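You operate a simulated robot arm through the tools that you are given. There is no shell and no other tool. Be economical: measure what you need, move in short steps, check, and stop when the job is done.

Carry out the task below with a simulated robot arm. There is one attempt and no reset: what you move stays moved.

Task
Put the yellow tape on the free end of the lane bench away on the shelf of the grey cabinet. Fetch the grey cloth and set it on the shelf of the lane bench. Take the chock from the shelf of the press bench and put it on the two-handled tray. Put the pot marked "G6" from the top of the glue bench in the sink. Fetch the scrubbing brush and set it in the white tray. Fetch the white pad from the top of the pallets and set it on the shelf of the press bench. Fetch the tray from the top of the packing bench and set it on the shelf of the small table. Any order will do. Set down upright: chock, pot.

It is judged by the outcome, as a careful person would: the job done as asked, and still so three seconds after it is handed in. It fails if anything else is knocked over, pushed out of place, dropped, spilled or broken. Flat cloth is picked up by pressing the open fingertips on it (5 to 10 N) and closing them slowly along it; thin cloth reads only 2 to 8 mm in the jaws.

Robot
A 7-joint arm with a two-finger parallel gripper on a trunk, on a base that drives. Base frame: it is fixed to the floor where the robot stands at the start and does not move with it; the origin is under the middle of the robot, x ahead of it, y to its left, z up; the surface under the hand at the start is at about z = 0.86. Lengths are in m, angles in degrees, forces in N, time in s.
With the tool pointing down near the work surface it reaches from about 0.38 to 0.76 m from the robot's upright axis, wherever it stands. Its first joint turns from -143.0 to 143.0 degrees. Places, roughly: chock (11x9x10 cm) [10.3, 7.6, 0.4]; grey cloth (15x6x3 cm) [0.8, 0, 0.9]; pad [8, 7.25, 0.5]; pot [10.25, 7, 1]; scrubbing brush (10x5x9 cm) [10.2, 5.7, 0.9]; shelf of the grey cabinet [3.3, 0.2, 0.6]; shelf of the lane bench [1.5, 0.1, 0.3]; shelf of the press bench [10.4, 8.1, 0.4]; shelf of the small table [8.5, 5.5, 0.3]; sink [10.3, 5.2, 0.8]; tray [8.5, 8.25, 0.75]; two-handled tray (32x21x10 cm) [10.3, 8.6, 0.4]; white tray (25x17x6 cm) [10.4, 1, 1.4]; yellow tape (7x7x2 cm) [0.7, 0, 0.9]. Payload 3 kg.
The TCP is the grasp point between the finger pads, 0.03 m short of the fingertips. In the tool frame z runs along the fingers and y along their closing line. Largest opening 0.11 m; finger width 0.02, thickness 0.01; the body of the gripper, 0.048 by 0.112 m, starts 0.055 m behind the TCP.
Orientation is told as [roll, pitch, yaw] about the base's x, y, z axes, in that order, counted from this pose: with the fingers straight down and closing along the base's y, the tool's x points along the base's -x, its y along +y and its z along -z.

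Tools
- The arm moves only by the tool move_arm. Its argument "steps" is a list of rows, each a list of 7 numbers: the turn, a rotation vector about the tool's x, y, z in units of 5 degrees (1.0 is 5 degrees), then the shift along the tool's x, y, z in units of 25 mm (1.0 is 25 mm), then the finger opening in cm, from 0 to 11. In form: [[rx, ry, rz, tx, ty, tz, fingers], ...]. A call has 1 to 8 rows; each row shifts and turns the commanded pose from where the row before left it, along the tool's axes as they then stand. A call with a number of a shift or a turn outside -1 to 1 is refused whole. Rows are played at 5 a second. More than 0.05 m and 8.6 degrees between two rows, or a gripper value outside its range, and nothing of the call is played. Where a pose cannot be reached the arm comes as near as it can. A force on the tool above 40 N (or 10 N above the force at the start of the call, whichever is more), or a blocked arm, ends the call early, and 0.2 s more pass. The fingers move at their own pace (about 0.108 m/s each) and stop on an object; they squeeze with about 21 N. The grip force told is the motor's: it shows also when the fingers shut on nothing. Time passes only in rows, and 0.2 s behind the last, so rows that do not move let the fingers close. The reply holds the time, the measured pose of the TCP, the force on the tool along the base axes, the opening and the grip force, in the units named above and with some noise, with the torque about the TCP (base axes, N m) and any sound that the robot's microphone picked up.
- Cameras (640 x 400 px; columns grow to the right, rows downward): "scene" is now at [0.163, 0.0171, 1.6607]; the picture's right is [0.30, -0.96, -0.00], its down [-0.72, -0.22, -0.66] and it looks along [0.63, 0.19, -0.75] (base axes); focal length 254 px, centre (320, 200). "wrist" rides on the gripper at [0.072, 0.017, -0.103] in the tool frame; the picture's right is [-0.23, 0.97, 0.00], its down [-0.76, -0.18, -0.62] and it looks along [-0.61, -0.14, 0.78] (tool axes); focal length 222 px, centre (320, 200). There is no depth. A picture from a camera that has moved, and an enlarged one, comes with that camera's place and axes in the base frame and with its lens. The place of the scene camera against the robot may be out by one fixed shift of up to 0.018 m in any direction.
- snapshot(camera): a new picture of that camera. No time passes.
- raise_lower(by): slides the trunk up (or, below 0, down) by that many m; the arm and the scene camera ride with it, the base frame stays. It gives what a move gives, with no picture.
- base_move(legs): drives the robot by 1 to 6 legs, each [ahead, left, turn to the left] in m, m and degrees, along the robot's own axes; the way and the turn of a leg run together, so that a leg with both is an arc; at most 1.5 m and 180 degrees a leg. The arm and the cameras ride along, it lands a little off, and it stops where it bumps. It gives what a move gives.
- turn_head(pan, tilt): turns the head with the scene camera to pan (to the left, within 86 degrees either way) and tilt (down, from -29 to 69), counted from straight ahead of the robot. It gives what a move gives.
- inspect(camera, box): a new picture of the part [left, top, right, bottom] of that camera's present view, enlarged. No time passes.
- hand_in(): hands the job in; it is judged then, once.

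Go step by step. Nothing tells you exact positions but the pictures and the camera data: compare them with the known pose of the tool, close in by small moves and look again before you grip or let go. The budget is 207 turns and 184 pictures, counting those below and the enlarged ones. Unless the task says otherwise, let go and move clear before handing in, and close with one line.

The tools are called by a JSON object that holds its "op" and its "data". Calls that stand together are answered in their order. move_arm: Moves the arm, as the interface text tells. Its arguments: {"type":"object","properties":{"steps":{"type":"array"}},"required":["steps"]} The other tools are called the same way: raise_lower (by) slides the trunk up or down; base_move (legs) drives the base; turn_head (pan, tilt) turns the head that bears the scene camera; snapshot (camera) takes a picture; inspect (camera, box) takes an enlarged picture of a part of a camera's view; hand_in () hands the job in.

At the start:

```text
time: 0.0
ee_pos: [0.5949, 0.2155, 1.1102]
orientation: [-0.1, 0.1, -0.2]
ft_force: [0.3, -0.3, -0.6]
torque: [0.0, 0.03, -0.01]
gripper_width: 0.1101
grasp_force: 0.1
trunk travel left (down, up): [-0.775, 0.115]
robot x, y, heading: [0.0005, 0.0018, 0.1]
head pan, tilt: [17.2, 48.9]
```

scene: 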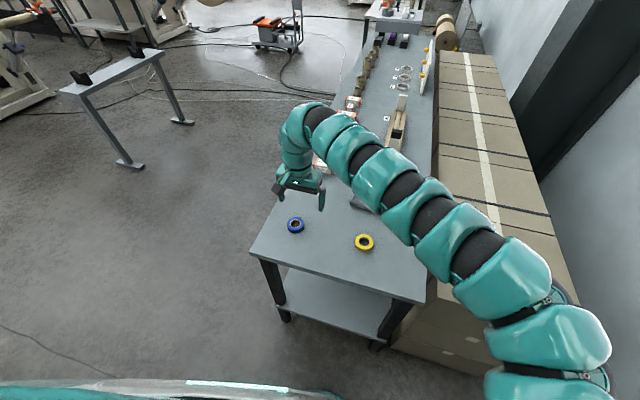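
wrist: 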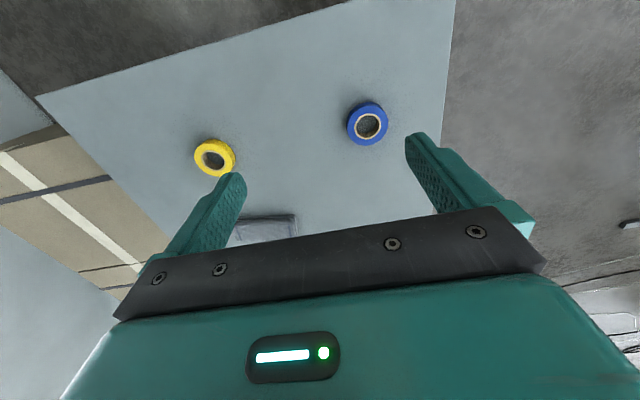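

I see the lane bench ahead, with the yellow tape near (0.68, 0.0) and a blue tape left of it. I'll bring the hand above the yellow tape and look.

{"op": "move_arm", "data": {"steps": [[0, 0, 0, -0.4, -1, 0.5, 11], [0, 0, 0, -0.4, -1, 0.5, 11], [0, 0, 0, -0.4, -1, 0.5, 11], [0, 0, 0, -0.4, -1, 0.5, 11], [0, 0, 0, -0.4, -1, 0.5, 11], [0, 0, 0, -0.4, -1, 0.5, 11], [0, 0, 0, -0.4, -1, 0.5, 11], [0, 0, 0, -0.4, -1, 0.5, 11]]}}

{"op": "snapshot", "data": {"camera": "wrist"}}

{"op": "snapshot", "data": {"camera": "scene"}}

```text
time: 1.8
ee_pos: [0.6769, 0.0184, 1.0108]
orientation: [0.1, 0.2, 0.0]
ft_force: [0.4, 0.0, -0.1]
torque: [0.0, 0.0, 0.0]
gripper_width: 0.1102
grasp_force: 0.0
trunk travel left (down, up): [-0.775, 0.115]
robot x, y, heading: [0.001, -0.0028, -0.0]
head pan, tilt: [17.2, 48.9]
```

```text
181 pictures are left
camera wrist: at [0.6035, 0.033, 1.1124], right [0.23, 0.97, 0.0], down [0.76, -0.18, 0.62], along [0.61, -0.14, -0.78], focal length 222 px, centre (320, 200)
```

wrist: 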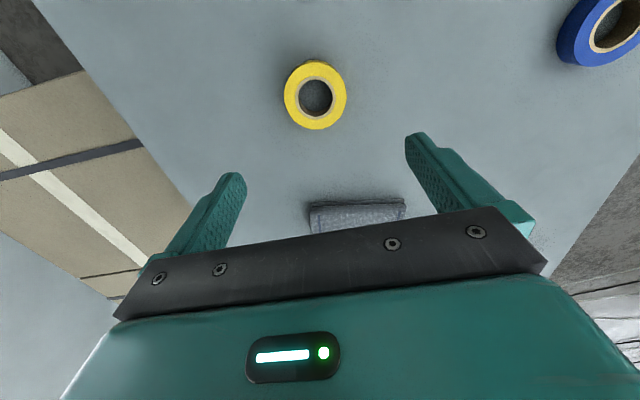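

```text
180 pictures are left
camera scene: at [0.1636, 0.0164, 1.6607], right [0.3, -0.96, 0.0], down [-0.72, -0.22, -0.66], along [0.63, 0.2, -0.75], focal length 254 px, centre (320, 200)
```

scene: 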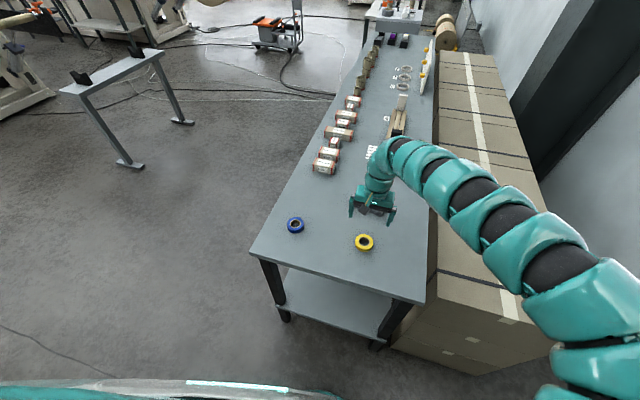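

The wrist view puts the yellow tape at about (0.658, 0.016) and the folded grey cloth at about (0.83, 0.037), long side across. I'll go down over the tape and stop a little short of it.

{"op": "move_arm", "data": {"steps": [[0, 0, 0, 0.76, -0.1, 0, 11], [0, 0, 0, 0, 0, 0.8, 11], [0, 0, 0, 0, 0, 0.8, 11], [0, 0, 0, 0, 0, 0.8, 11]]}}

{"op": "snapshot", "data": {"camera": "wrist"}}

```text
time: 2.8
ee_pos: [0.6733, 0.0178, 0.9488]
orientation: [0.0, -0.1, 0.0]
ft_force: [-0.2, 0.5, 0.7]
torque: [0.01, 0.0, -0.01]
gripper_width: 0.1102
grasp_force: 0.0
out of reach, approached as far as the arm can: row 1
trunk travel left (down, up): [-0.775, 0.115]
robot x, y, heading: [0.0011, 0.0026, -0.1]
head pan, tilt: [17.2, 48.9]
```

```text
179 pictures are left
camera wrist: at [0.6002, 0.0342, 1.0508], right [0.23, 0.97, 0.0], down [0.76, -0.18, 0.62], along [0.61, -0.14, -0.78], focal length 222 px, centre (320, 200)
```

wrist: 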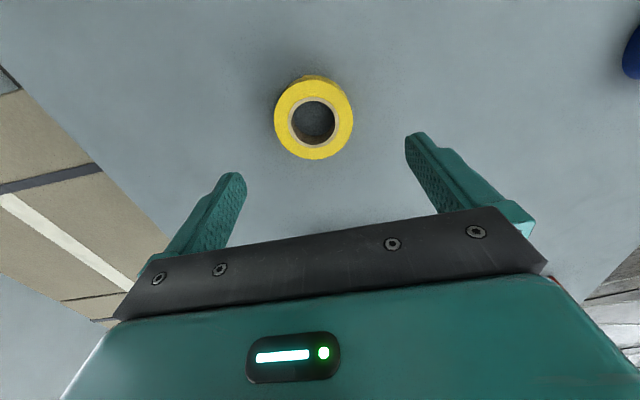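

The tape is at about (0.656, 0.016), but the last call's x shift wasn't reached. I'll try it again in smaller pieces.

{"op": "move_arm", "data": {"steps": [[0, 0, 0, 0.4, 0, 0, 11], [0, 0, 0, 0.3, 0, 0, 11]]}}

```text
time: 3.4
ee_pos: [0.6535, 0.0191, 0.9503]
orientation: [0.0, 0.0, 0.0]
ft_force: [0.4, 0.1, 0.4]
torque: [-0.01, -0.02, 0.02]
gripper_width: 0.11
grasp_force: 0.0
trunk travel left (down, up): [-0.775, 0.115]
robot x, y, heading: [-0.0027, -0.0008, 0.0]
head pan, tilt: [17.2, 48.9]
```

The hand is now over the tape. I'll go down and close.

{"op": "move_arm", "data": {"steps": [[0, 0, 0, 0, -0.08, 0.8, 11], [0, 0, 0, 0, 0, 0.8, 11], [0, 0, 0, 0, 0, 0.6, 11], [0, 0, 0, 0, 0, 0, 5], [0, 0, 0, 0, 0, 0, 5], [0, 0, 0, 0, 0, 0, 5]]}}

{"op": "snapshot", "data": {"camera": "wrist"}}

```text
time: 4.8
ee_pos: [0.6532, 0.0159, 0.895]
orientation: [0.0, 0.0, 0.0]
ft_force: [-0.7, 0.2, -0.5]
torque: [0.0, -0.04, -0.01]
gripper_width: 0.0609
grasp_force: 20.8
trunk travel left (down, up): [-0.775, 0.115]
robot x, y, heading: [-0.0018, 0.0008, -0.2]
head pan, tilt: [17.2, 48.9]
```

```text
178 pictures are left
camera wrist: at [0.5811, 0.0323, 0.9962], right [0.23, 0.97, 0.0], down [0.76, -0.18, 0.62], along [0.61, -0.14, -0.78], focal length 222 px, centre (320, 200)
```

wrist: 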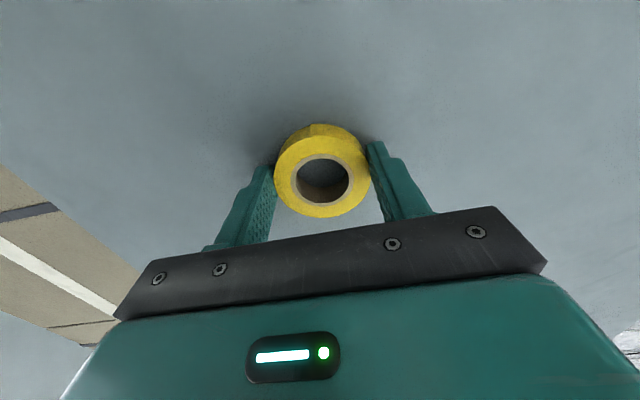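

The tape is gripped. I'll lift it and look ahead toward the grey cabinet.

{"op": "move_arm", "data": {"steps": [[0, 0, 0, 0, 0, -1, 5], [0, 0, 0, 0, 0, -1, 5], [0, 0, 0, 0.5, 0, -1, 5], [0, 0, 0, 0.5, 0, -1, 5], [0, 0, 0, 1, 0, -1, 5], [0, 0, 0, 1, 0, -1, 5], [0, 0, 0, 1, 0, -1, 5], [0, 0, 0, 1, 0, 0, 5]]}}

{"op": "turn_head", "data": {"pan": 10, "tilt": 18}}

{"op": "snapshot", "data": {"camera": "scene"}}

{"op": "inspect", "data": {"camera": "scene", "box": [240, 80, 480, 230]}}

{"op": "turn_head", "data": {"pan": 70, "tilt": 20}}

{"op": "snapshot", "data": {"camera": "scene"}}

```text
time: 6.6
ee_pos: [0.6586, 0.0681, 1.0357]
orientation: [-0.1, 0.3, 0.0]
ft_force: [0.0, -0.5, 0.1]
torque: [0.01, -0.01, -0.05]
gripper_width: 0.0501
grasp_force: 0.1
out of reach, approached as far as the arm can: row 3, 4, 5, 6, 7, 8
trunk travel left (down, up): [-0.775, 0.115]
robot x, y, heading: [-0.0009, -0.0038, -0.2]
head pan, tilt: [17.2, 48.9]
```

```text
time: 7.6
ee_pos: [0.6572, 0.068, 1.0364]
orientation: [-0.1, 0.1, 0.0]
ft_force: [-0.6, 0.9, -0.1]
torque: [0.02, -0.03, 0.03]
gripper_width: 0.0503
grasp_force: 0.0
trunk travel left (down, up): [-0.775, 0.115]
robot x, y, heading: [0.0016, -0.0003, -0.1]
head pan, tilt: [10.0, 18.0]
```

```text
177 pictures are left
camera scene: at [0.1804, 0.0101, 1.7079], right [0.17, -0.98, 0.0], down [-0.31, -0.05, -0.95], along [0.94, 0.17, -0.31], focal length 254 px, centre (320, 200)
```

scene: 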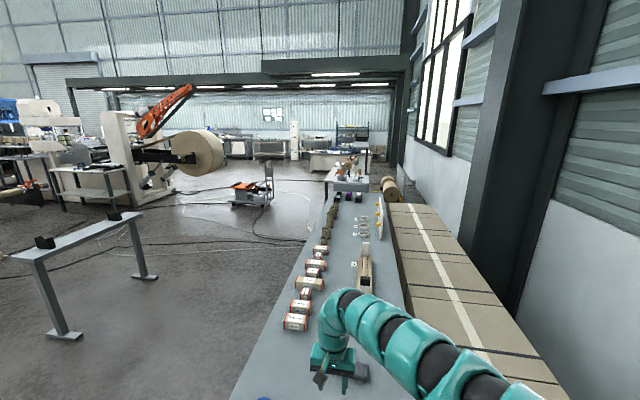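

```text
2.67 times, centred on (360, 155) of scene
camera zoom: at [0.1804, 0.0101, 1.7079], right [0.17, -0.98, 0.0], down [-0.31, -0.05, -0.95], along [0.94, 0.17, -0.31], focal length 678 px, centre (213, 320)
```

zoom: 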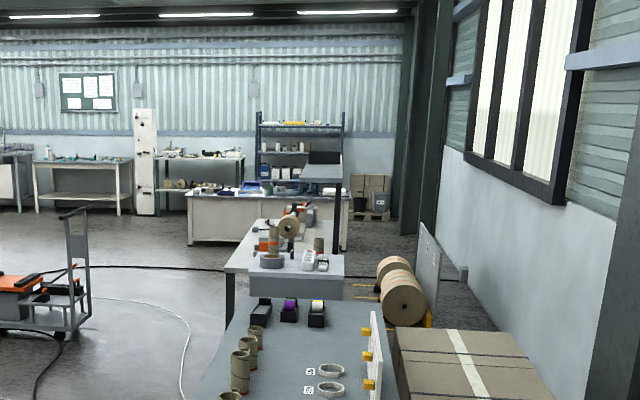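

```text
time: 8.9
ee_pos: [0.6575, 0.0676, 1.037]
orientation: [-0.1, 0.1, 0.0]
ft_force: [-0.3, 0.3, -0.6]
torque: [0.0, -0.03, 0.01]
gripper_width: 0.0501
grasp_force: 0.0
trunk travel left (down, up): [-0.775, 0.115]
robot x, y, heading: [0.0029, 0.0016, -0.2]
head pan, tilt: [70.0, 20.0]
```

```text
175 pictures are left
camera scene: at [0.1205, 0.0814, 1.7048], right [0.94, -0.34, 0.0], down [-0.12, -0.32, -0.94], along [0.32, 0.88, -0.34], focal length 254 px, centre (320, 200)
```

scene: 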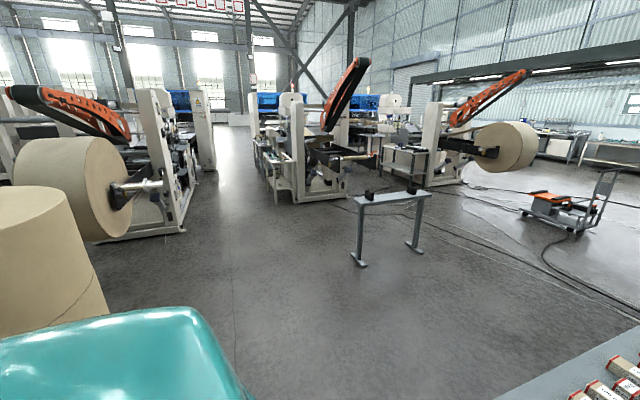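

The fingers read 5.0 cm with no force, so the tape slipped out during the lift, when the arm ran out of reach and drifted. I'll find where the tape went.

{"op": "turn_head", "data": {"pan": 0, "tilt": 50}}

{"op": "snapshot", "data": {"camera": "scene"}}

{"op": "snapshot", "data": {"camera": "wrist"}}

```text
time: 10.3
ee_pos: [0.6588, 0.0672, 1.0367]
orientation: [-0.1, 0.1, 0.1]
ft_force: [0.0, 0.1, -0.6]
torque: [-0.02, -0.01, -0.01]
gripper_width: 0.0501
grasp_force: 0.1
trunk travel left (down, up): [-0.775, 0.115]
robot x, y, heading: [0.0014, -0.0002, 0.2]
head pan, tilt: [0.0, 50.0]
```

```text
174 pictures are left
camera scene: at [0.1655, -0.006, 1.6592], right [0.0, -1.0, 0.0], down [-0.77, 0.0, -0.64], along [0.64, 0.0, -0.77], focal length 254 px, centre (320, 200)
```

scene: 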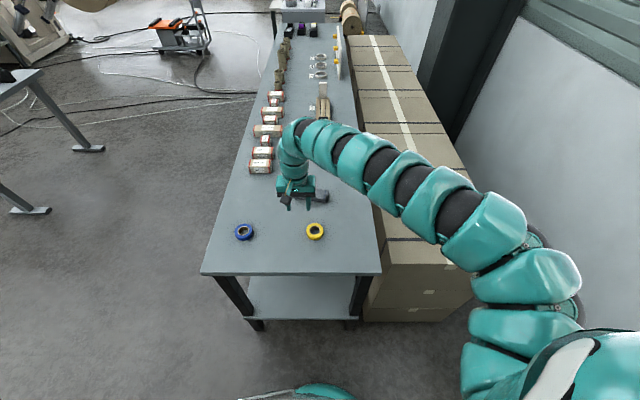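

```text
173 pictures are left
camera wrist: at [0.5856, 0.0843, 1.1381], right [0.23, 0.97, 0.0], down [0.76, -0.18, 0.62], along [0.6, -0.14, -0.78], focal length 222 px, centre (320, 200)
```

wrist: 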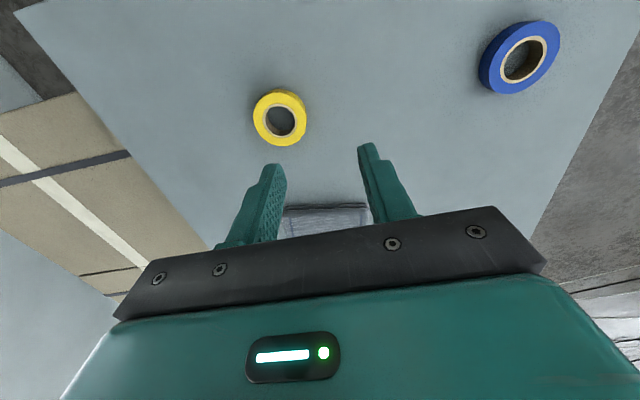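

The tape is still flat and almost where it was, at about (0.657, 0.02). High up and close in is at the edge of the arm's reach, so from now on I'll lift with the trunk. I'll regrip it slightly lower.

{"op": "move_arm", "data": {"steps": [[0, 0, 0, 0, -0.9, 0.5, 11], [0, 0, 0, 0, -0.9, 0.8, 11], [0, 0, 0, 0, 0, 1, 11], [0, 0, 0, 0, 0, 1, 11], [0, 0, 0, 0, 0, 0.6, 11]]}}

{"op": "snapshot", "data": {"camera": "wrist"}}

```text
time: 11.5
ee_pos: [0.6652, 0.0241, 0.9376]
orientation: [0.0, -0.1, -0.2]
ft_force: [0.1, -0.2, -0.4]
torque: [-0.02, -0.02, -0.02]
gripper_width: 0.11
grasp_force: 0.0
out of reach, approached as far as the arm can: row 1
trunk travel left (down, up): [-0.775, 0.115]
robot x, y, heading: [-0.0033, -0.0014, 0.2]
head pan, tilt: [0.0, 50.0]
```

```text
172 pictures are left
camera wrist: at [0.5917, 0.0403, 1.0387], right [0.23, 0.97, 0.0], down [0.76, -0.18, 0.62], along [0.61, -0.14, -0.78], focal length 222 px, centre (320, 200)
```

wrist: 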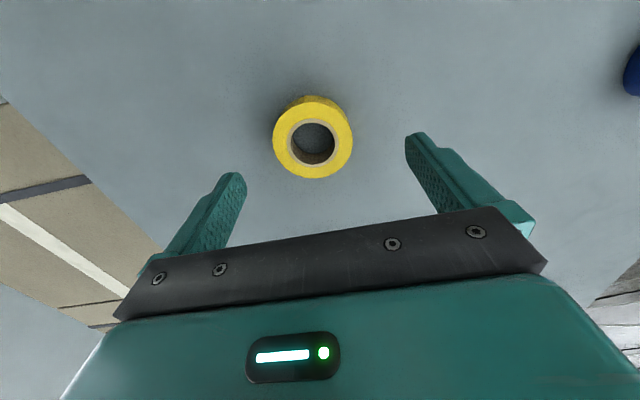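

{"op": "move_arm", "data": {"steps": [[0, 0, 0, 0.28, -0.2, 0.6, 11], [0, 0, 0, 0, 0, 0.6, 11], [0, 0, 0, 0, 0, 0.5, 11], [0, 0, 0, 0, 0, 0.16, 11], [0, 0, 0, 0, 0, 0, 5], [0, 0, 0, 0, 0, 0, 5], [0, 0, 0, 0, 0, 0, 5]]}}

{"op": "snapshot", "data": {"camera": "wrist"}}

{"op": "raise_lower", "data": {"by": 0.04}}

{"op": "snapshot", "data": {"camera": "wrist"}}

```text
time: 13.1
ee_pos: [0.6573, 0.02, 0.8908]
orientation: [0.0, 0.0, 0.0]
ft_force: [-0.3, 0.0, 1.4]
torque: [0.0, 0.02, 0.01]
gripper_width: 0.0605
grasp_force: 20.9
trunk travel left (down, up): [-0.775, 0.115]
robot x, y, heading: [-0.0023, 0.0007, -0.1]
head pan, tilt: [0.0, 50.0]
```

```text
171 pictures are left
camera wrist: at [0.5838, 0.0361, 0.9917], right [0.23, 0.97, 0.0], down [0.76, -0.18, 0.62], along [0.61, -0.14, -0.78], focal length 222 px, centre (320, 200)
```

wrist: 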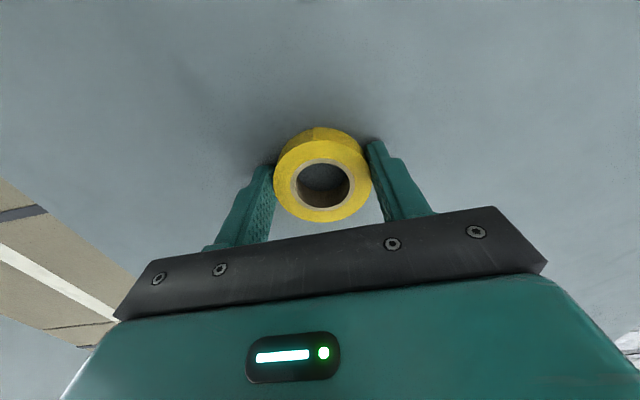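

```text
time: 13.9
ee_pos: [0.6559, 0.0213, 0.9289]
orientation: [0.0, -0.1, 0.0]
ft_force: [0.6, -1.2, -0.1]
torque: [0.02, -0.01, 0.01]
gripper_width: 0.0609
grasp_force: 21.0
trunk travel left (down, up): [-0.815, 0.075]
robot x, y, heading: [0.0026, -0.0012, -0.2]
head pan, tilt: [0.0, 50.0]
```

```text
170 pictures are left
camera wrist: at [0.5839, 0.0361, 1.0317], right [0.23, 0.97, 0.0], down [0.76, -0.18, 0.62], along [0.61, -0.14, -0.78], focal length 222 px, centre (320, 200)
```

wrist: 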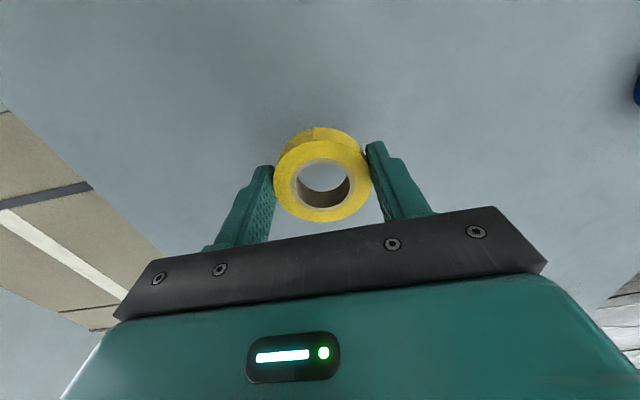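

The tape is held after a 4 cm lift. I'll raise it more, back away and drive along the bench's left side to look at the cabinet.

{"op": "raise_lower", "data": {"by": 0.07}}

{"op": "base_move", "data": {"legs": [[-0.6, 0, 0], [0, 1.1, 0], [1.5, 0, 0], [1.1, 0, 0]]}}

{"op": "turn_head", "data": {"pan": -30, "tilt": 30}}

{"op": "snapshot", "data": {"camera": "scene"}}

```text
time: 15.0
ee_pos: [0.6569, 0.0201, 0.9989]
orientation: [-0.1, 0.1, -0.1]
ft_force: [-0.4, 0.2, -0.9]
torque: [-0.02, 0.0, -0.02]
gripper_width: 0.0607
grasp_force: 21.3
trunk travel left (down, up): [-0.885, 0.005]
robot x, y, heading: [-0.0007, 0.0014, -0.3]
head pan, tilt: [0.0, 50.0]
```

```text
time: 35.8
ee_pos: [2.6558, 1.0892, 0.9998]
orientation: [0.0, 0.0, -0.3]
ft_force: [-0.2, 0.8, -1.3]
torque: [-0.01, 0.0, -0.02]
gripper_width: 0.0603
grasp_force: 21.6
trunk travel left (down, up): [-0.885, 0.005]
robot x, y, heading: [1.9953, 1.0749, -0.1]
head pan, tilt: [0.0, 50.0]
```

```text
time: 36.7
ee_pos: [2.6551, 1.09, 1.0001]
orientation: [0.0, 0.0, -0.5]
ft_force: [0.4, -0.4, 0.0]
torque: [0.01, 0.0, 0.02]
gripper_width: 0.0604
grasp_force: 21.6
trunk travel left (down, up): [-0.885, 0.005]
robot x, y, heading: [2.0005, 1.0711, -0.5]
head pan, tilt: [-30.0, 30.0]
```

```text
169 pictures are left
camera scene: at [2.1658, 1.0216, 1.7986], right [-0.51, -0.86, 0.0], down [-0.43, 0.25, -0.87], along [0.75, -0.44, -0.5], focal length 254 px, centre (320, 200)
```

scene: 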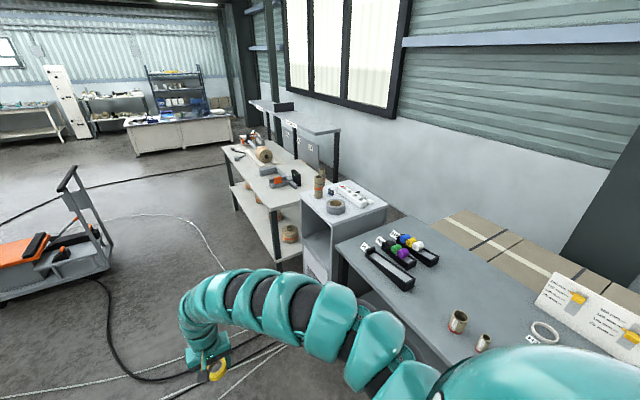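

The grey cabinet stands at about x 3.15–3.57 with its front at y≈0.35, open toward +y. I'll drive in front of it and face it.

{"op": "base_move", "data": {"legs": [[1.36, 0, 0], [0, 0.3, 0], [0, 0, -90]]}}

{"op": "turn_head", "data": {"pan": 0, "tilt": 45}}

{"op": "snapshot", "data": {"camera": "scene"}}

{"op": "snapshot", "data": {"camera": "wrist"}}

```text
time: 48.9
ee_pos: [3.4063, 0.7098, 1.0005]
orientation: [0.0, 0.0, -88.4]
ft_force: [0.6, -0.2, 0.2]
torque: [0.03, -0.03, 0.01]
gripper_width: 0.0599
grasp_force: 21.1
trunk travel left (down, up): [-0.885, 0.005]
robot x, y, heading: [3.3687, 1.3652, -88.4]
head pan, tilt: [-30.0, 30.0]
```

```text
time: 49.9
ee_pos: [3.4072, 0.7078, 1.0005]
orientation: [0.1, 0.1, -88.4]
ft_force: [-0.6, 0.5, 0.6]
torque: [0.0, 0.0, -0.03]
gripper_width: 0.0595
grasp_force: 21.0
trunk travel left (down, up): [-0.885, 0.005]
robot x, y, heading: [3.3654, 1.3638, -88.5]
head pan, tilt: [0.0, 45.0]
```

```text
168 pictures are left
camera scene: at [3.381, 1.197, 1.7761], right [-1.0, -0.03, 0.0], down [-0.02, 0.71, -0.71], along [0.02, -0.71, -0.71], focal length 254 px, centre (320, 200)
```

scene: 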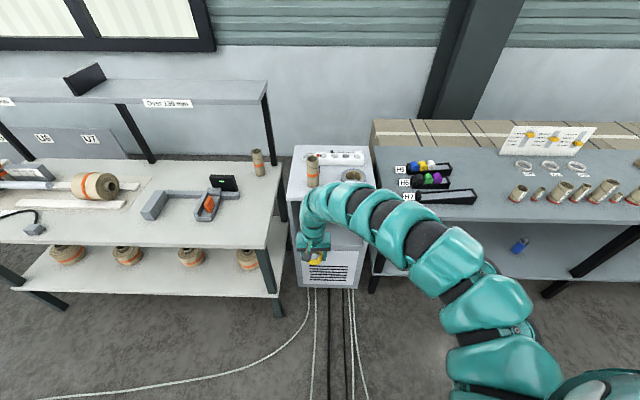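

```text
167 pictures are left
camera wrist: at [3.4212, 0.7807, 1.1016], right [0.98, -0.2, 0.0], down [-0.16, -0.77, 0.62], along [-0.12, -0.61, -0.78], focal length 222 px, centre (320, 200)
```

wrist: 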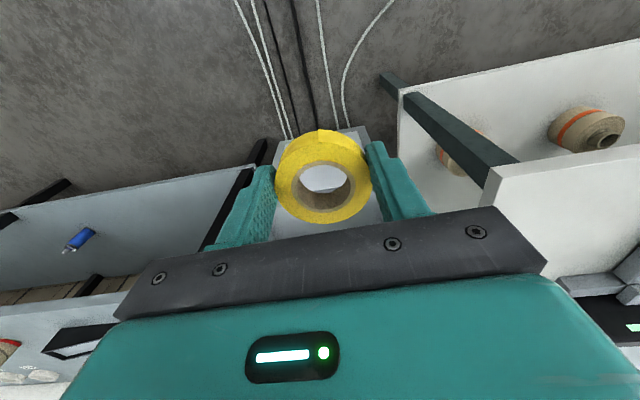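

The cabinet opening is right below and ahead of the hand. I'll lower the trunk to shelf height and tilt the tool to point in.

{"op": "raise_lower", "data": {"by": -0.3}}

{"op": "move_arm", "data": {"steps": [[0, -1, 0, 0, 0, 0, 5], [0, -1, 0, 0, 0, 0, 5], [0, -1, 0, 0, 0, 0, 5], [0, -1, 0, 0, 0, 0, 5], [0, -1, 0, 0, 0, 0, 5], [0, -1, 0, 0, 0, 0, 5], [0, -1, 0, 0, 0, 0, 5], [0, -1, 0, 0, 0, 0, 5]]}}

{"op": "snapshot", "data": {"camera": "wrist"}}

{"op": "snapshot", "data": {"camera": "scene"}}

```text
time: 52.9
ee_pos: [3.4067, 0.7091, 0.7007]
orientation: [-0.1, 0.0, -88.4]
ft_force: [0.2, -0.1, 1.0]
torque: [0.0, -0.01, 0.03]
gripper_width: 0.06
grasp_force: 20.7
trunk travel left (down, up): [-0.585, 0.305]
robot x, y, heading: [3.3688, 1.3622, -88.5]
head pan, tilt: [0.0, 45.0]
```

```text
time: 54.7
ee_pos: [3.4397, 0.6537, 0.7261]
orientation: [-0.1, -32.3, -88.4]
ft_force: [0.5, 0.3, 0.7]
torque: [0.01, -0.02, -0.01]
gripper_width: 0.0596
grasp_force: 20.9
out of reach, approached as far as the arm can: row 3, 4, 5, 6, 7, 8
trunk travel left (down, up): [-0.585, 0.305]
robot x, y, heading: [3.3679, 1.3636, -88.3]
head pan, tilt: [0.0, 45.0]
```

```text
166 pictures are left
camera wrist: at [3.4518, 0.7696, 0.7728], right [0.98, -0.17, 0.12], down [-0.17, -0.32, 0.93], along [-0.12, -0.93, -0.34], focal length 222 px, centre (320, 200)
```

wrist: 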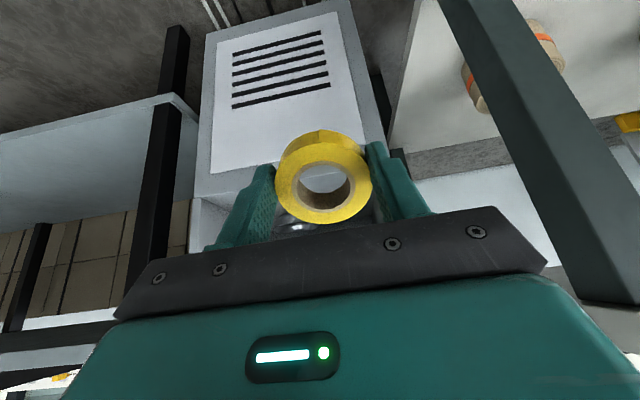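

```text
165 pictures are left
camera scene: at [3.3813, 1.1972, 1.4761], right [-1.0, -0.03, 0.0], down [-0.02, 0.71, -0.71], along [0.02, -0.71, -0.71], focal length 254 px, centre (320, 200)
```

scene: 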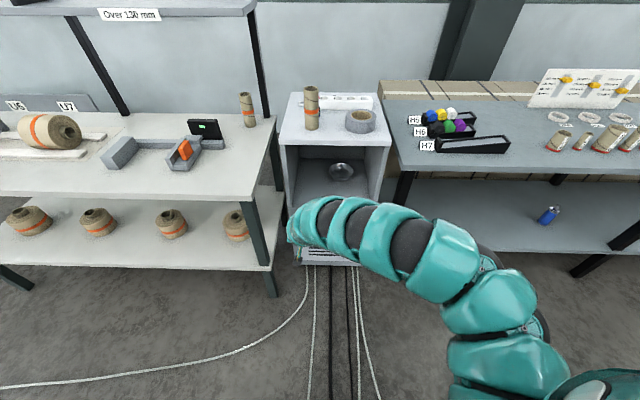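

Inside, the shelf already holds a round metal dish at about (3.29, 0.13), so I'll aim for the free left part near (3.45, 0.22). Tilting needs the arm extended further, so I'll back off a little, extend and tilt.

{"op": "base_move", "data": {"legs": [[-0.18, 0, 0]]}}

{"op": "move_arm", "data": {"steps": [[0, 0, 0, -0.68, 0, 0.42, 5], [0, 0, 0, -0.68, 0, 0.42, 5], [0, 0, 0, -0.68, 0, 0.42, 5], [0, -1, 0, -0.68, 0, 0.42, 5], [0, -1, 0, -0.65, 0, 0.5, 5], [0, -1, 0, -0.6, 0, 0.55, 5], [0, -1, 0, -0.55, 0, 0.6, 5]]}}

{"op": "snapshot", "data": {"camera": "wrist"}}

{"op": "snapshot", "data": {"camera": "scene"}}

```text
time: 56.2
ee_pos: [3.4327, 0.8379, 0.7262]
orientation: [-0.1, -32.3, -88.4]
ft_force: [0.1, -0.1, -0.6]
torque: [0.02, 0.03, -0.01]
gripper_width: 0.0595
grasp_force: 20.8
trunk travel left (down, up): [-0.585, 0.305]
robot x, y, heading: [3.365, 1.5473, -88.7]
head pan, tilt: [0.0, 45.0]
```

```text
time: 57.8
ee_pos: [3.4341, 0.6947, 0.7277]
orientation: [-0.3, -52.5, -88.4]
ft_force: [0.8, 0.0, 0.4]
torque: [0.07, 0.03, -0.01]
gripper_width: 0.0596
grasp_force: 20.8
trunk travel left (down, up): [-0.585, 0.305]
robot x, y, heading: [3.3645, 1.5438, -88.6]
head pan, tilt: [0.0, 45.0]
```

```text
164 pictures are left
camera wrist: at [3.4484, 0.82, 0.7308], right [0.98, -0.11, 0.18], down [-0.18, 0.02, 0.98], along [-0.12, -0.99, 0.0], focal length 222 px, centre (320, 200)
```

wrist: 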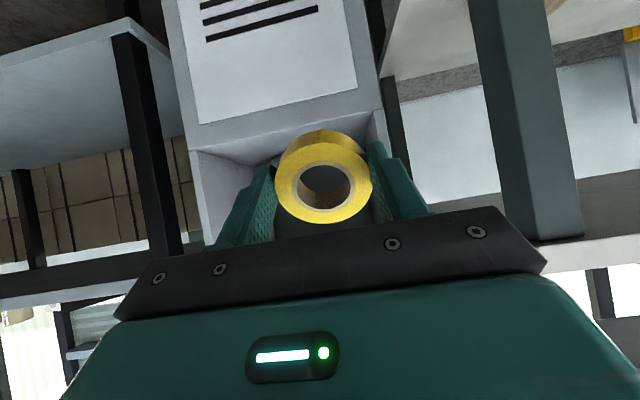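

```text
163 pictures are left
camera scene: at [3.376, 1.3795, 1.4761], right [-1.0, -0.03, 0.0], down [-0.02, 0.71, -0.71], along [0.02, -0.71, -0.71], focal length 254 px, centre (320, 200)
```

scene: 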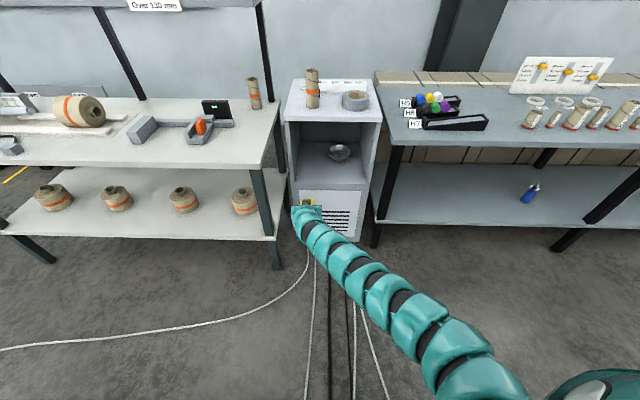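

The shelf surface is at about z 0.575 and the opening tops out near 0.92. I'll drive the hand in above the free left part, then look again.

{"op": "base_move", "data": {"legs": [[0.3, 0, 0]]}}

{"op": "snapshot", "data": {"camera": "wrist"}}

{"op": "snapshot", "data": {"camera": "scene"}}

```text
time: 59.9
ee_pos: [3.4393, 0.3958, 0.7268]
orientation: [-0.1, -52.3, -88.7]
ft_force: [0.6, 0.0, -0.3]
torque: [-0.02, 0.0, 0.03]
gripper_width: 0.0596
grasp_force: 21.0
trunk travel left (down, up): [-0.585, 0.305]
robot x, y, heading: [3.3677, 1.2448, -88.7]
head pan, tilt: [0.0, 45.0]
```

```text
162 pictures are left
camera wrist: at [3.4539, 0.5216, 0.7305], right [0.98, -0.12, 0.18], down [-0.18, 0.02, 0.98], along [-0.12, -0.99, 0.0], focal length 222 px, centre (320, 200)
```

wrist: 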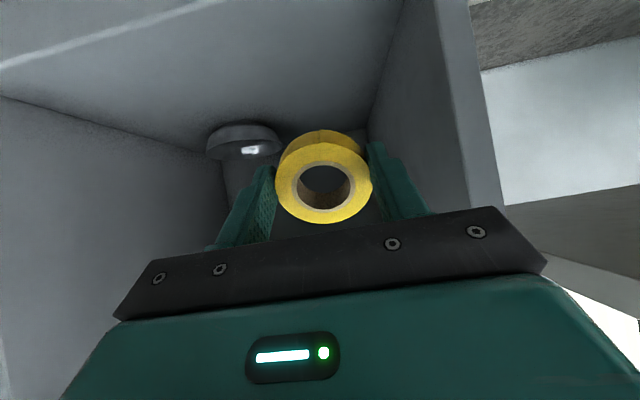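

```text
161 pictures are left
camera scene: at [3.3829, 1.0804, 1.476], right [-1.0, -0.02, 0.0], down [-0.02, 0.71, -0.71], along [0.02, -0.71, -0.71], focal length 254 px, centre (320, 200)
```

scene: 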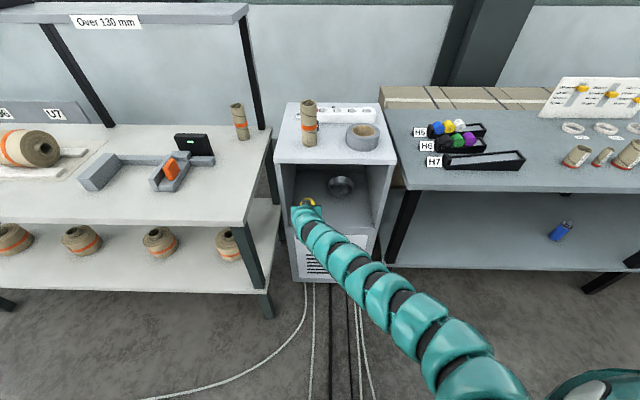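

{"op": "base_move", "data": {"legs": [[0.15, 0, 0]]}}

{"op": "raise_lower", "data": {"by": -0.08}}

{"op": "snapshot", "data": {"camera": "wrist"}}

{"op": "snapshot", "data": {"camera": "scene"}}

```text
time: 61.2
ee_pos: [3.4442, 0.2442, 0.7263]
orientation: [-0.1, -52.2, -88.7]
ft_force: [0.2, 0.2, -1.2]
torque: [0.0, 0.0, 0.02]
gripper_width: 0.0595
grasp_force: 20.6
trunk travel left (down, up): [-0.585, 0.305]
robot x, y, heading: [3.3761, 1.0982, -88.7]
head pan, tilt: [0.0, 45.0]
```

```text
time: 62.4
ee_pos: [3.445, 0.2446, 0.6459]
orientation: [-0.1, -52.4, -88.5]
ft_force: [-0.5, -0.2, -0.1]
torque: [0.05, -0.02, 0.02]
gripper_width: 0.0595
grasp_force: 21.0
trunk travel left (down, up): [-0.505, 0.385]
robot x, y, heading: [3.3754, 1.0969, -88.8]
head pan, tilt: [0.0, 45.0]
```

```text
160 pictures are left
camera wrist: at [3.4578, 0.3698, 0.651], right [0.98, -0.12, 0.18], down [-0.18, 0.02, 0.98], along [-0.12, -0.99, 0.0], focal length 222 px, centre (320, 200)
```

wrist: 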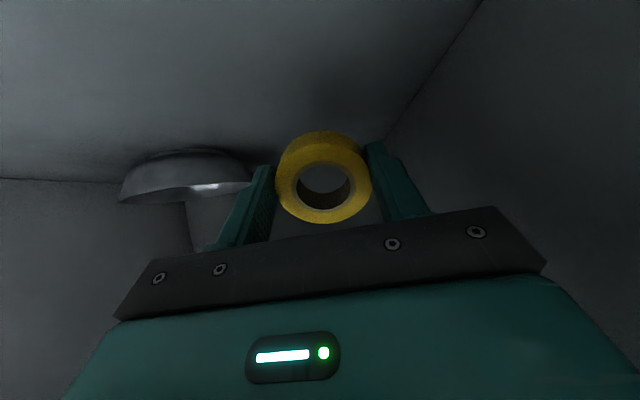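

```text
159 pictures are left
camera scene: at [3.3865, 0.9291, 1.3961], right [-1.0, -0.02, 0.0], down [-0.02, 0.71, -0.71], along [0.02, -0.71, -0.71], focal length 254 px, centre (320, 200)
```

scene: 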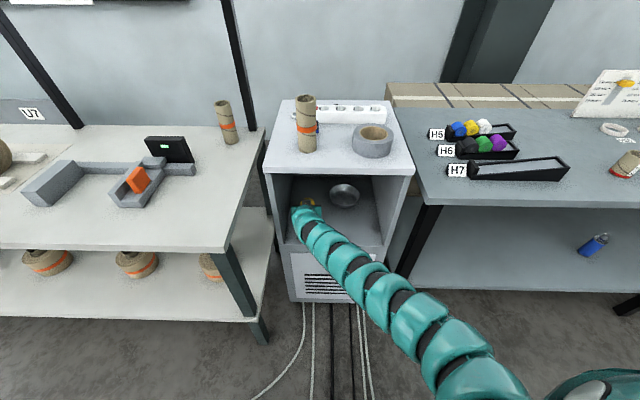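

{"op": "raise_lower", "data": {"by": -0.025}}

{"op": "raise_lower", "data": {"by": -0.01}}

```text
time: 63.1
ee_pos: [3.4436, 0.2438, 0.6209]
orientation: [-0.1, -52.3, -88.6]
ft_force: [-0.1, 0.9, -0.1]
torque: [-0.02, 0.0, 0.0]
gripper_width: 0.0592
grasp_force: 21.0
trunk travel left (down, up): [-0.48, 0.41]
robot x, y, heading: [3.3745, 1.096, -88.7]
head pan, tilt: [0.0, 45.0]
```

```text
time: 63.7
ee_pos: [3.4435, 0.2445, 0.614]
orientation: [-0.1, -52.5, -88.6]
ft_force: [-1.8, 0.1, 13.1]
torque: [-0.18, -0.05, 0.0]
gripper_width: 0.0593
grasp_force: 21.1
trunk travel left (down, up): [-0.47, 0.42]
robot x, y, heading: [3.3737, 1.0963, -88.4]
head pan, tilt: [0.0, 45.0]
```

It touches the shelf (13 N). I'll ease up a few millimetres and open the fingers.

{"op": "raise_lower", "data": {"by": 0.004}}

{"op": "move_arm", "data": {"steps": [[0, 0, 0, 0, 0, 0, 6.5], [0, 0, 0, 0, 0, 0, 7.5], [0, 0, 0, 0, 0, 0, 8.5], [0, 0, 0, 0, 0, 0, 8.5], [0, 0, 0, 0, 0, 0, 8.5]]}}

{"op": "snapshot", "data": {"camera": "wrist"}}

```text
time: 64.2
ee_pos: [3.4443, 0.2458, 0.6134]
orientation: [-0.1, -52.2, -88.5]
ft_force: [-0.3, 0.8, 2.3]
torque: [-0.01, -0.02, -0.02]
gripper_width: 0.0591
grasp_force: 21.0
trunk travel left (down, up): [-0.474, 0.416]
robot x, y, heading: [3.3749, 1.0943, -88.9]
head pan, tilt: [0.0, 45.0]
```

```text
time: 65.4
ee_pos: [3.445, 0.2436, 0.6147]
orientation: [-0.1, -52.2, -88.7]
ft_force: [-0.6, -0.2, -0.7]
torque: [-0.01, 0.02, 0.01]
gripper_width: 0.0851
grasp_force: 0.1
trunk travel left (down, up): [-0.474, 0.416]
robot x, y, heading: [3.3745, 1.1011, -88.9]
head pan, tilt: [0.0, 45.0]
```

```text
158 pictures are left
camera wrist: at [3.4578, 0.3697, 0.6199], right [0.98, -0.12, 0.18], down [-0.18, 0.02, 0.98], along [-0.12, -0.99, 0.0], focal length 222 px, centre (320, 200)
```

wrist: 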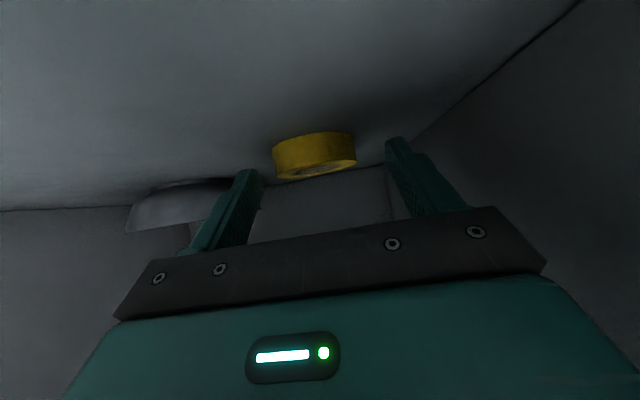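

The tape lies flat on the cabinet shelf. I'll raise a little, back out, raise to travel height, and return to the bench end for the grey cloth.

{"op": "raise_lower", "data": {"by": 0.07}}

{"op": "base_move", "data": {"legs": [[-0.5, 0, 0]]}}

{"op": "snapshot", "data": {"camera": "scene"}}

{"op": "raise_lower", "data": {"by": 0.3}}

{"op": "base_move", "data": {"legs": [[0, 0, 88.7], [0, -0.5, 0], [-1.5, 0, 0], [-1.5, 0, 0], [-0.97, 0, 0], [0, -1.05, 0]]}}

```text
time: 66.5
ee_pos: [3.444, 0.2443, 0.6862]
orientation: [-0.1, -52.3, -88.5]
ft_force: [1.0, 0.0, 0.8]
torque: [-0.01, 0.02, 0.01]
gripper_width: 0.0852
grasp_force: 0.1
trunk travel left (down, up): [-0.544, 0.346]
robot x, y, heading: [3.3754, 1.0956, -88.7]
head pan, tilt: [0.0, 45.0]
```

```text
time: 69.4
ee_pos: [3.4377, 0.74, 0.6858]
orientation: [-0.1, -52.2, -88.1]
ft_force: [-0.7, -0.1, 0.9]
torque: [-0.01, 0.03, 0.03]
gripper_width: 0.085
grasp_force: 0.1
trunk travel left (down, up): [-0.544, 0.346]
robot x, y, heading: [3.3577, 1.5922, -88.3]
head pan, tilt: [0.0, 45.0]
```

```text
157 pictures are left
camera scene: at [3.3742, 1.4249, 1.4352], right [-1.0, -0.03, 0.0], down [-0.02, 0.71, -0.71], along [0.02, -0.71, -0.71], focal length 254 px, centre (320, 200)
```

scene: 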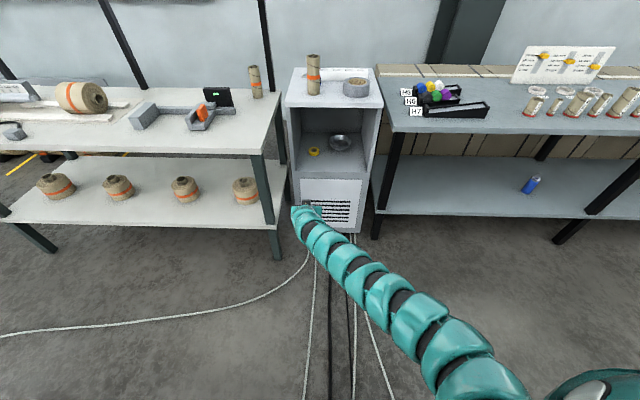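

```text
time: 72.4
ee_pos: [3.437, 0.7407, 0.9862]
orientation: [-0.1, -52.3, -88.1]
ft_force: [-0.3, 0.6, 0.4]
torque: [0.01, 0.02, -0.01]
gripper_width: 0.085
grasp_force: 0.1
trunk travel left (down, up): [-0.844, 0.046]
robot x, y, heading: [3.3623, 1.5902, -88.0]
head pan, tilt: [0.0, 45.0]
```

```text
time: 102.8
ee_pos: [0.2216, 0.1438, 0.9861]
orientation: [-0.2, -52.4, -0.7]
ft_force: [0.1, 0.0, 0.3]
torque: [0.03, -0.03, 0.0]
gripper_width: 0.0851
grasp_force: 0.2
trunk travel left (down, up): [-0.844, 0.046]
robot x, y, heading: [-0.6342, 0.1079, -0.7]
head pan, tilt: [0.0, 45.0]
```

The tape is in place on the cabinet shelf. For the cloth I'll stand on the bench's left side facing it, so the fingers close across its short side. I'll drive there and swing the tool back to vertical.

{"op": "base_move", "data": {"legs": [[0, 1.2, 0], [1.47, 0, 0], [0, 0, -89.3]]}}

{"op": "move_arm", "data": {"steps": [[0, 1, 0, 0.36, 0, -0.46, 11], [0, 1, 0, 0.4, 0, -0.42, 11], [0, 1, 0, 0.43, 0, -0.39, 11], [0, 1, 0, 0.46, 0, -0.35, 11], [0, 1, 0, 0.49, 0, -0.31, 11], [0, 1, 0, 0.52, 0, -0.26, 11], [0, 1, 0, 0.54, 0, -0.22, 11], [0, 1, 0, 0.55, 0, -0.17, 11]]}}

{"op": "move_arm", "data": {"steps": [[0, 1, 0, 0.3, 0, 0, 11], [0, 1, 0, 0, 0, 0, 11], [0, 0.4, 0, 0, 0, 0, 11]]}}

{"op": "snapshot", "data": {"camera": "scene"}}

```text
time: 119.6
ee_pos: [0.9607, 0.4307, 0.9858]
orientation: [-0.1, -52.3, -87.5]
ft_force: [-0.1, -0.7, -0.6]
torque: [0.01, -0.01, -0.02]
gripper_width: 0.0853
grasp_force: 0.1
trunk travel left (down, up): [-0.844, 0.046]
robot x, y, heading: [0.8791, 1.2801, -87.6]
head pan, tilt: [0.0, 45.0]
```

```text
time: 121.4
ee_pos: [0.9578, 0.5462, 0.9853]
orientation: [-0.1, -12.1, -87.6]
ft_force: [-0.2, -0.2, 0.3]
torque: [-0.02, 0.03, 0.01]
gripper_width: 0.1099
grasp_force: 0.0
trunk travel left (down, up): [-0.844, 0.046]
robot x, y, heading: [0.8754, 1.2795, -87.7]
head pan, tilt: [0.0, 45.0]
```

```text
time: 122.2
ee_pos: [0.9572, 0.553, 0.9839]
orientation: [-0.1, -0.1, -87.7]
ft_force: [-0.1, 0.2, -0.4]
torque: [0.03, 0.04, -0.01]
gripper_width: 0.1101
grasp_force: 0.0
trunk travel left (down, up): [-0.844, 0.046]
robot x, y, heading: [0.8777, 1.2817, -87.7]
head pan, tilt: [0.0, 45.0]
```

```text
156 pictures are left
camera scene: at [0.8909, 1.1136, 1.7351], right [-1.0, -0.04, 0.0], down [-0.03, 0.71, -0.71], along [0.03, -0.71, -0.71], focal length 254 px, centre (320, 200)
```

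scene: 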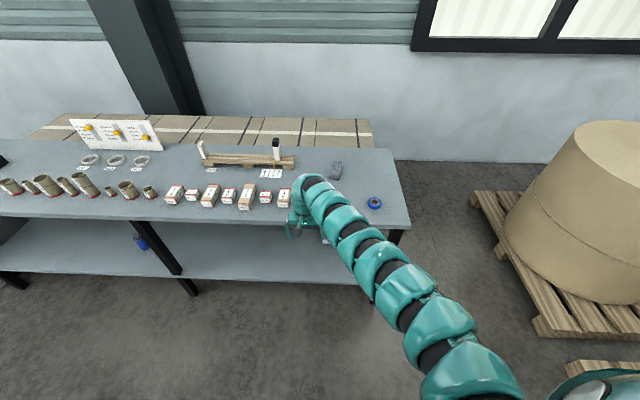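

The cloth lies at about (0.83, 0.035), clear of the boxes. I'll strafe right and drive most of the way in, then look with the wrist camera.

{"op": "base_move", "data": {"legs": [[0, -0.147, 0], [0.44, 0, 0]]}}

{"op": "snapshot", "data": {"camera": "wrist"}}

{"op": "snapshot", "data": {"camera": "scene"}}

```text
time: 125.8
ee_pos: [0.821, 0.1119, 0.983]
orientation: [-0.1, -0.2, -87.9]
ft_force: [-0.1, 0.0, 0.3]
torque: [0.03, -0.02, 0.01]
gripper_width: 0.1102
grasp_force: 0.0
trunk travel left (down, up): [-0.844, 0.046]
robot x, y, heading: [0.7443, 0.8446, -88.3]
head pan, tilt: [0.0, 45.0]
```

```text
155 pictures are left
camera wrist: at [0.8357, 0.1845, 1.0842], right [0.98, -0.19, 0.0], down [-0.15, -0.77, 0.63], along [-0.12, -0.61, -0.78], focal length 222 px, centre (320, 200)
```

wrist: 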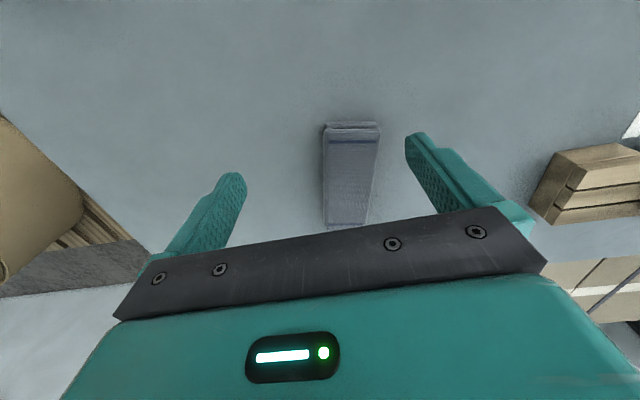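

```text
154 pictures are left
camera scene: at [0.7582, 0.6718, 1.735], right [-1.0, -0.04, 0.0], down [-0.03, 0.71, -0.71], along [0.03, -0.71, -0.71], focal length 254 px, centre (320, 200)
```

scene: 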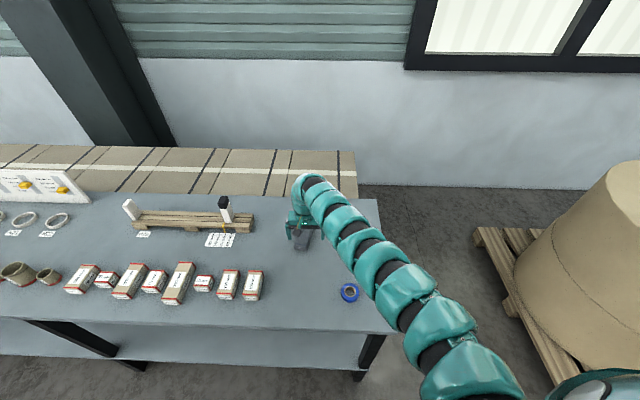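

The cloth centre is at about (0.838, 0.035), roughly aligned with the fingers. I'll drive the last 7 cm and look.

{"op": "base_move", "data": {"legs": [[0.066, 0.016, 0]]}}

{"op": "move_arm", "data": {"steps": [[0, 0, 0, 0, 0, 0.8, 11], [0, 0, 0, 0, 0, 0.8, 11]]}}

{"op": "snapshot", "data": {"camera": "wrist"}}

```text
time: 126.8
ee_pos: [0.8404, 0.0463, 0.9813]
orientation: [-0.2, -0.2, -87.9]
ft_force: [0.9, -0.4, 0.3]
torque: [0.01, 0.02, -0.03]
gripper_width: 0.1102
grasp_force: 0.1
trunk travel left (down, up): [-0.844, 0.046]
robot x, y, heading: [0.7637, 0.776, -87.8]
head pan, tilt: [0.0, 45.0]
```

```text
time: 127.4
ee_pos: [0.8398, 0.0466, 0.9433]
orientation: [-0.1, -0.3, -87.8]
ft_force: [0.1, -0.4, -0.5]
torque: [-0.03, 0.02, 0.02]
gripper_width: 0.1099
grasp_force: 0.1
trunk travel left (down, up): [-0.844, 0.046]
robot x, y, heading: [0.7622, 0.7752, -87.9]
head pan, tilt: [0.0, 45.0]
```

```text
153 pictures are left
camera wrist: at [0.8532, 0.1204, 1.0438], right [0.98, -0.19, 0.0], down [-0.15, -0.76, 0.63], along [-0.12, -0.62, -0.78], focal length 222 px, centre (320, 200)
```

wrist: 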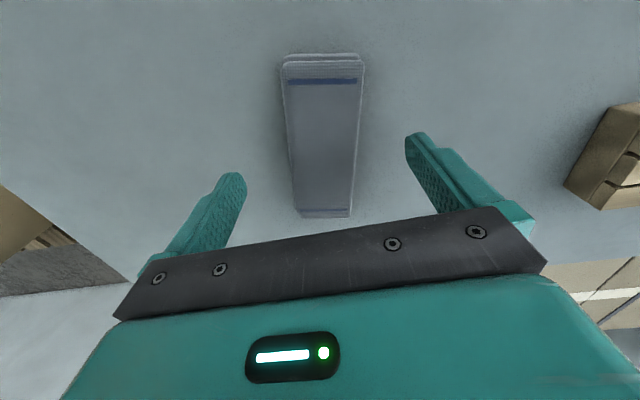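

The cloth is between the fingers. I'll go down and close slowly.

{"op": "move_arm", "data": {"steps": [[0, 0, 0, 0, 0, 0.8, 11], [0, 0, 0, 0, 0, 0.8, 11], [0, 0, 0, 0, 0, 0.4, 10], [0, 0, 0, 0, 0, 0, 8], [0, 0, 0, 0, 0, 0, 6], [0, 0, 0, 0, 0, 0, 4], [0, 0, 0, 0, 0, 0, 3], [0, 0, 0, 0, 0, 0, 3]]}}

{"op": "raise_lower", "data": {"by": 0.04}}

{"op": "snapshot", "data": {"camera": "wrist"}}

```text
time: 129.2
ee_pos: [0.8371, 0.0524, 0.9256]
orientation: [-0.1, -0.4, -87.9]
ft_force: [-0.6, 0.5, 0.5]
torque: [0.03, 0.0, 0.02]
gripper_width: 0.0298
grasp_force: 0.0
out of reach, approached as far as the arm can: row 1, 2, 3
trunk travel left (down, up): [-0.844, 0.046]
robot x, y, heading: [0.7627, 0.7732, -87.7]
head pan, tilt: [0.0, 45.0]
```

```text
time: 130.0
ee_pos: [0.8369, 0.0522, 0.9654]
orientation: [-0.1, -0.3, -87.8]
ft_force: [0.1, 0.0, 0.1]
torque: [-0.03, 0.0, -0.01]
gripper_width: 0.0298
grasp_force: 0.0
trunk travel left (down, up): [-0.884, 0.006]
robot x, y, heading: [0.7611, 0.7707, -88.0]
head pan, tilt: [0.0, 45.0]
```

```text
152 pictures are left
camera wrist: at [0.851, 0.1249, 1.0657], right [0.98, -0.19, 0.0], down [-0.15, -0.76, 0.63], along [-0.12, -0.62, -0.78], focal length 222 px, centre (320, 200)
```

wrist: 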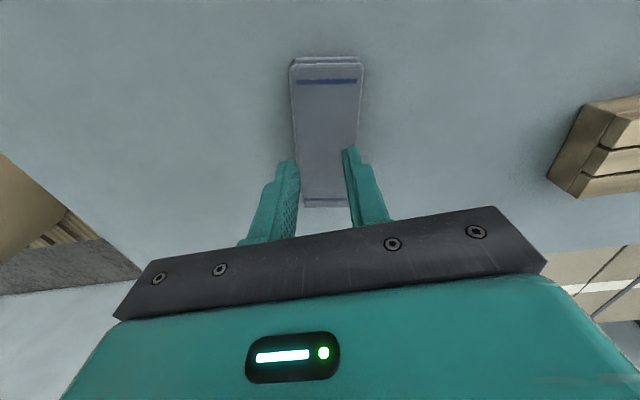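

The arm ran out of reach going down and closed above the cloth. I'll open and lower with the trunk instead.

{"op": "move_arm", "data": {"steps": [[0, 0, 0, 0, 0, 0, 6], [0, 0, 0, 0, 0, 0, 9], [0, 0, 0, 0, 0, 0, 11], [0, 0, 0, 0, 0, 0, 11]]}}

{"op": "raise_lower", "data": {"by": -0.07}}

{"op": "move_arm", "data": {"steps": [[0, 0, 0, 0, 0, 0, 9], [0, 0, 0, 0, 0, 0, 7], [0, 0, 0, 0, 0, 0, 5], [0, 0, 0, 0, 0, 0, 4], [0, 0, 0, 0, 0, 0, 3], [0, 0, 0, 0, 0, 0, 3], [0, 0, 0, 0, 0, 0, 3]]}}

{"op": "snapshot", "data": {"camera": "wrist"}}

```text
time: 131.0
ee_pos: [0.8373, 0.0527, 0.9642]
orientation: [-0.1, -0.3, -87.9]
ft_force: [0.2, 0.5, -0.2]
torque: [-0.01, 0.0, 0.03]
gripper_width: 0.1101
grasp_force: 0.1
trunk travel left (down, up): [-0.884, 0.006]
robot x, y, heading: [0.7639, 0.7778, -87.9]
head pan, tilt: [0.0, 45.0]
```

```text
time: 132.1
ee_pos: [0.8373, 0.0527, 0.8943]
orientation: [-0.1, -0.4, -87.9]
ft_force: [-0.1, -0.1, 0.2]
torque: [0.02, -0.01, 0.04]
gripper_width: 0.1102
grasp_force: 0.2
trunk travel left (down, up): [-0.814, 0.076]
robot x, y, heading: [0.757, 0.7776, -87.7]
head pan, tilt: [0.0, 45.0]
```

```text
time: 133.7
ee_pos: [0.8385, 0.0531, 0.8947]
orientation: [0.1, -0.3, -87.9]
ft_force: [-0.1, -0.2, 0.3]
torque: [-0.04, 0.0, -0.06]
gripper_width: 0.0612
grasp_force: 20.9
trunk travel left (down, up): [-0.814, 0.076]
robot x, y, heading: [0.76, 0.7735, -88.0]
head pan, tilt: [0.0, 45.0]
```

```text
151 pictures are left
camera wrist: at [0.8511, 0.125, 0.9959], right [0.98, -0.19, 0.0], down [-0.15, -0.76, 0.63], along [-0.12, -0.62, -0.78], focal length 222 px, centre (320, 200)
```

wrist: 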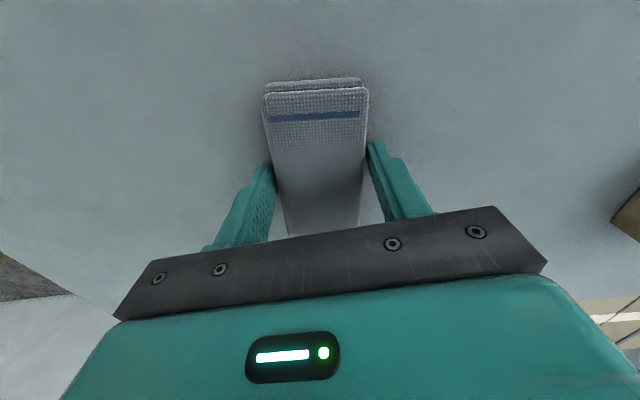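

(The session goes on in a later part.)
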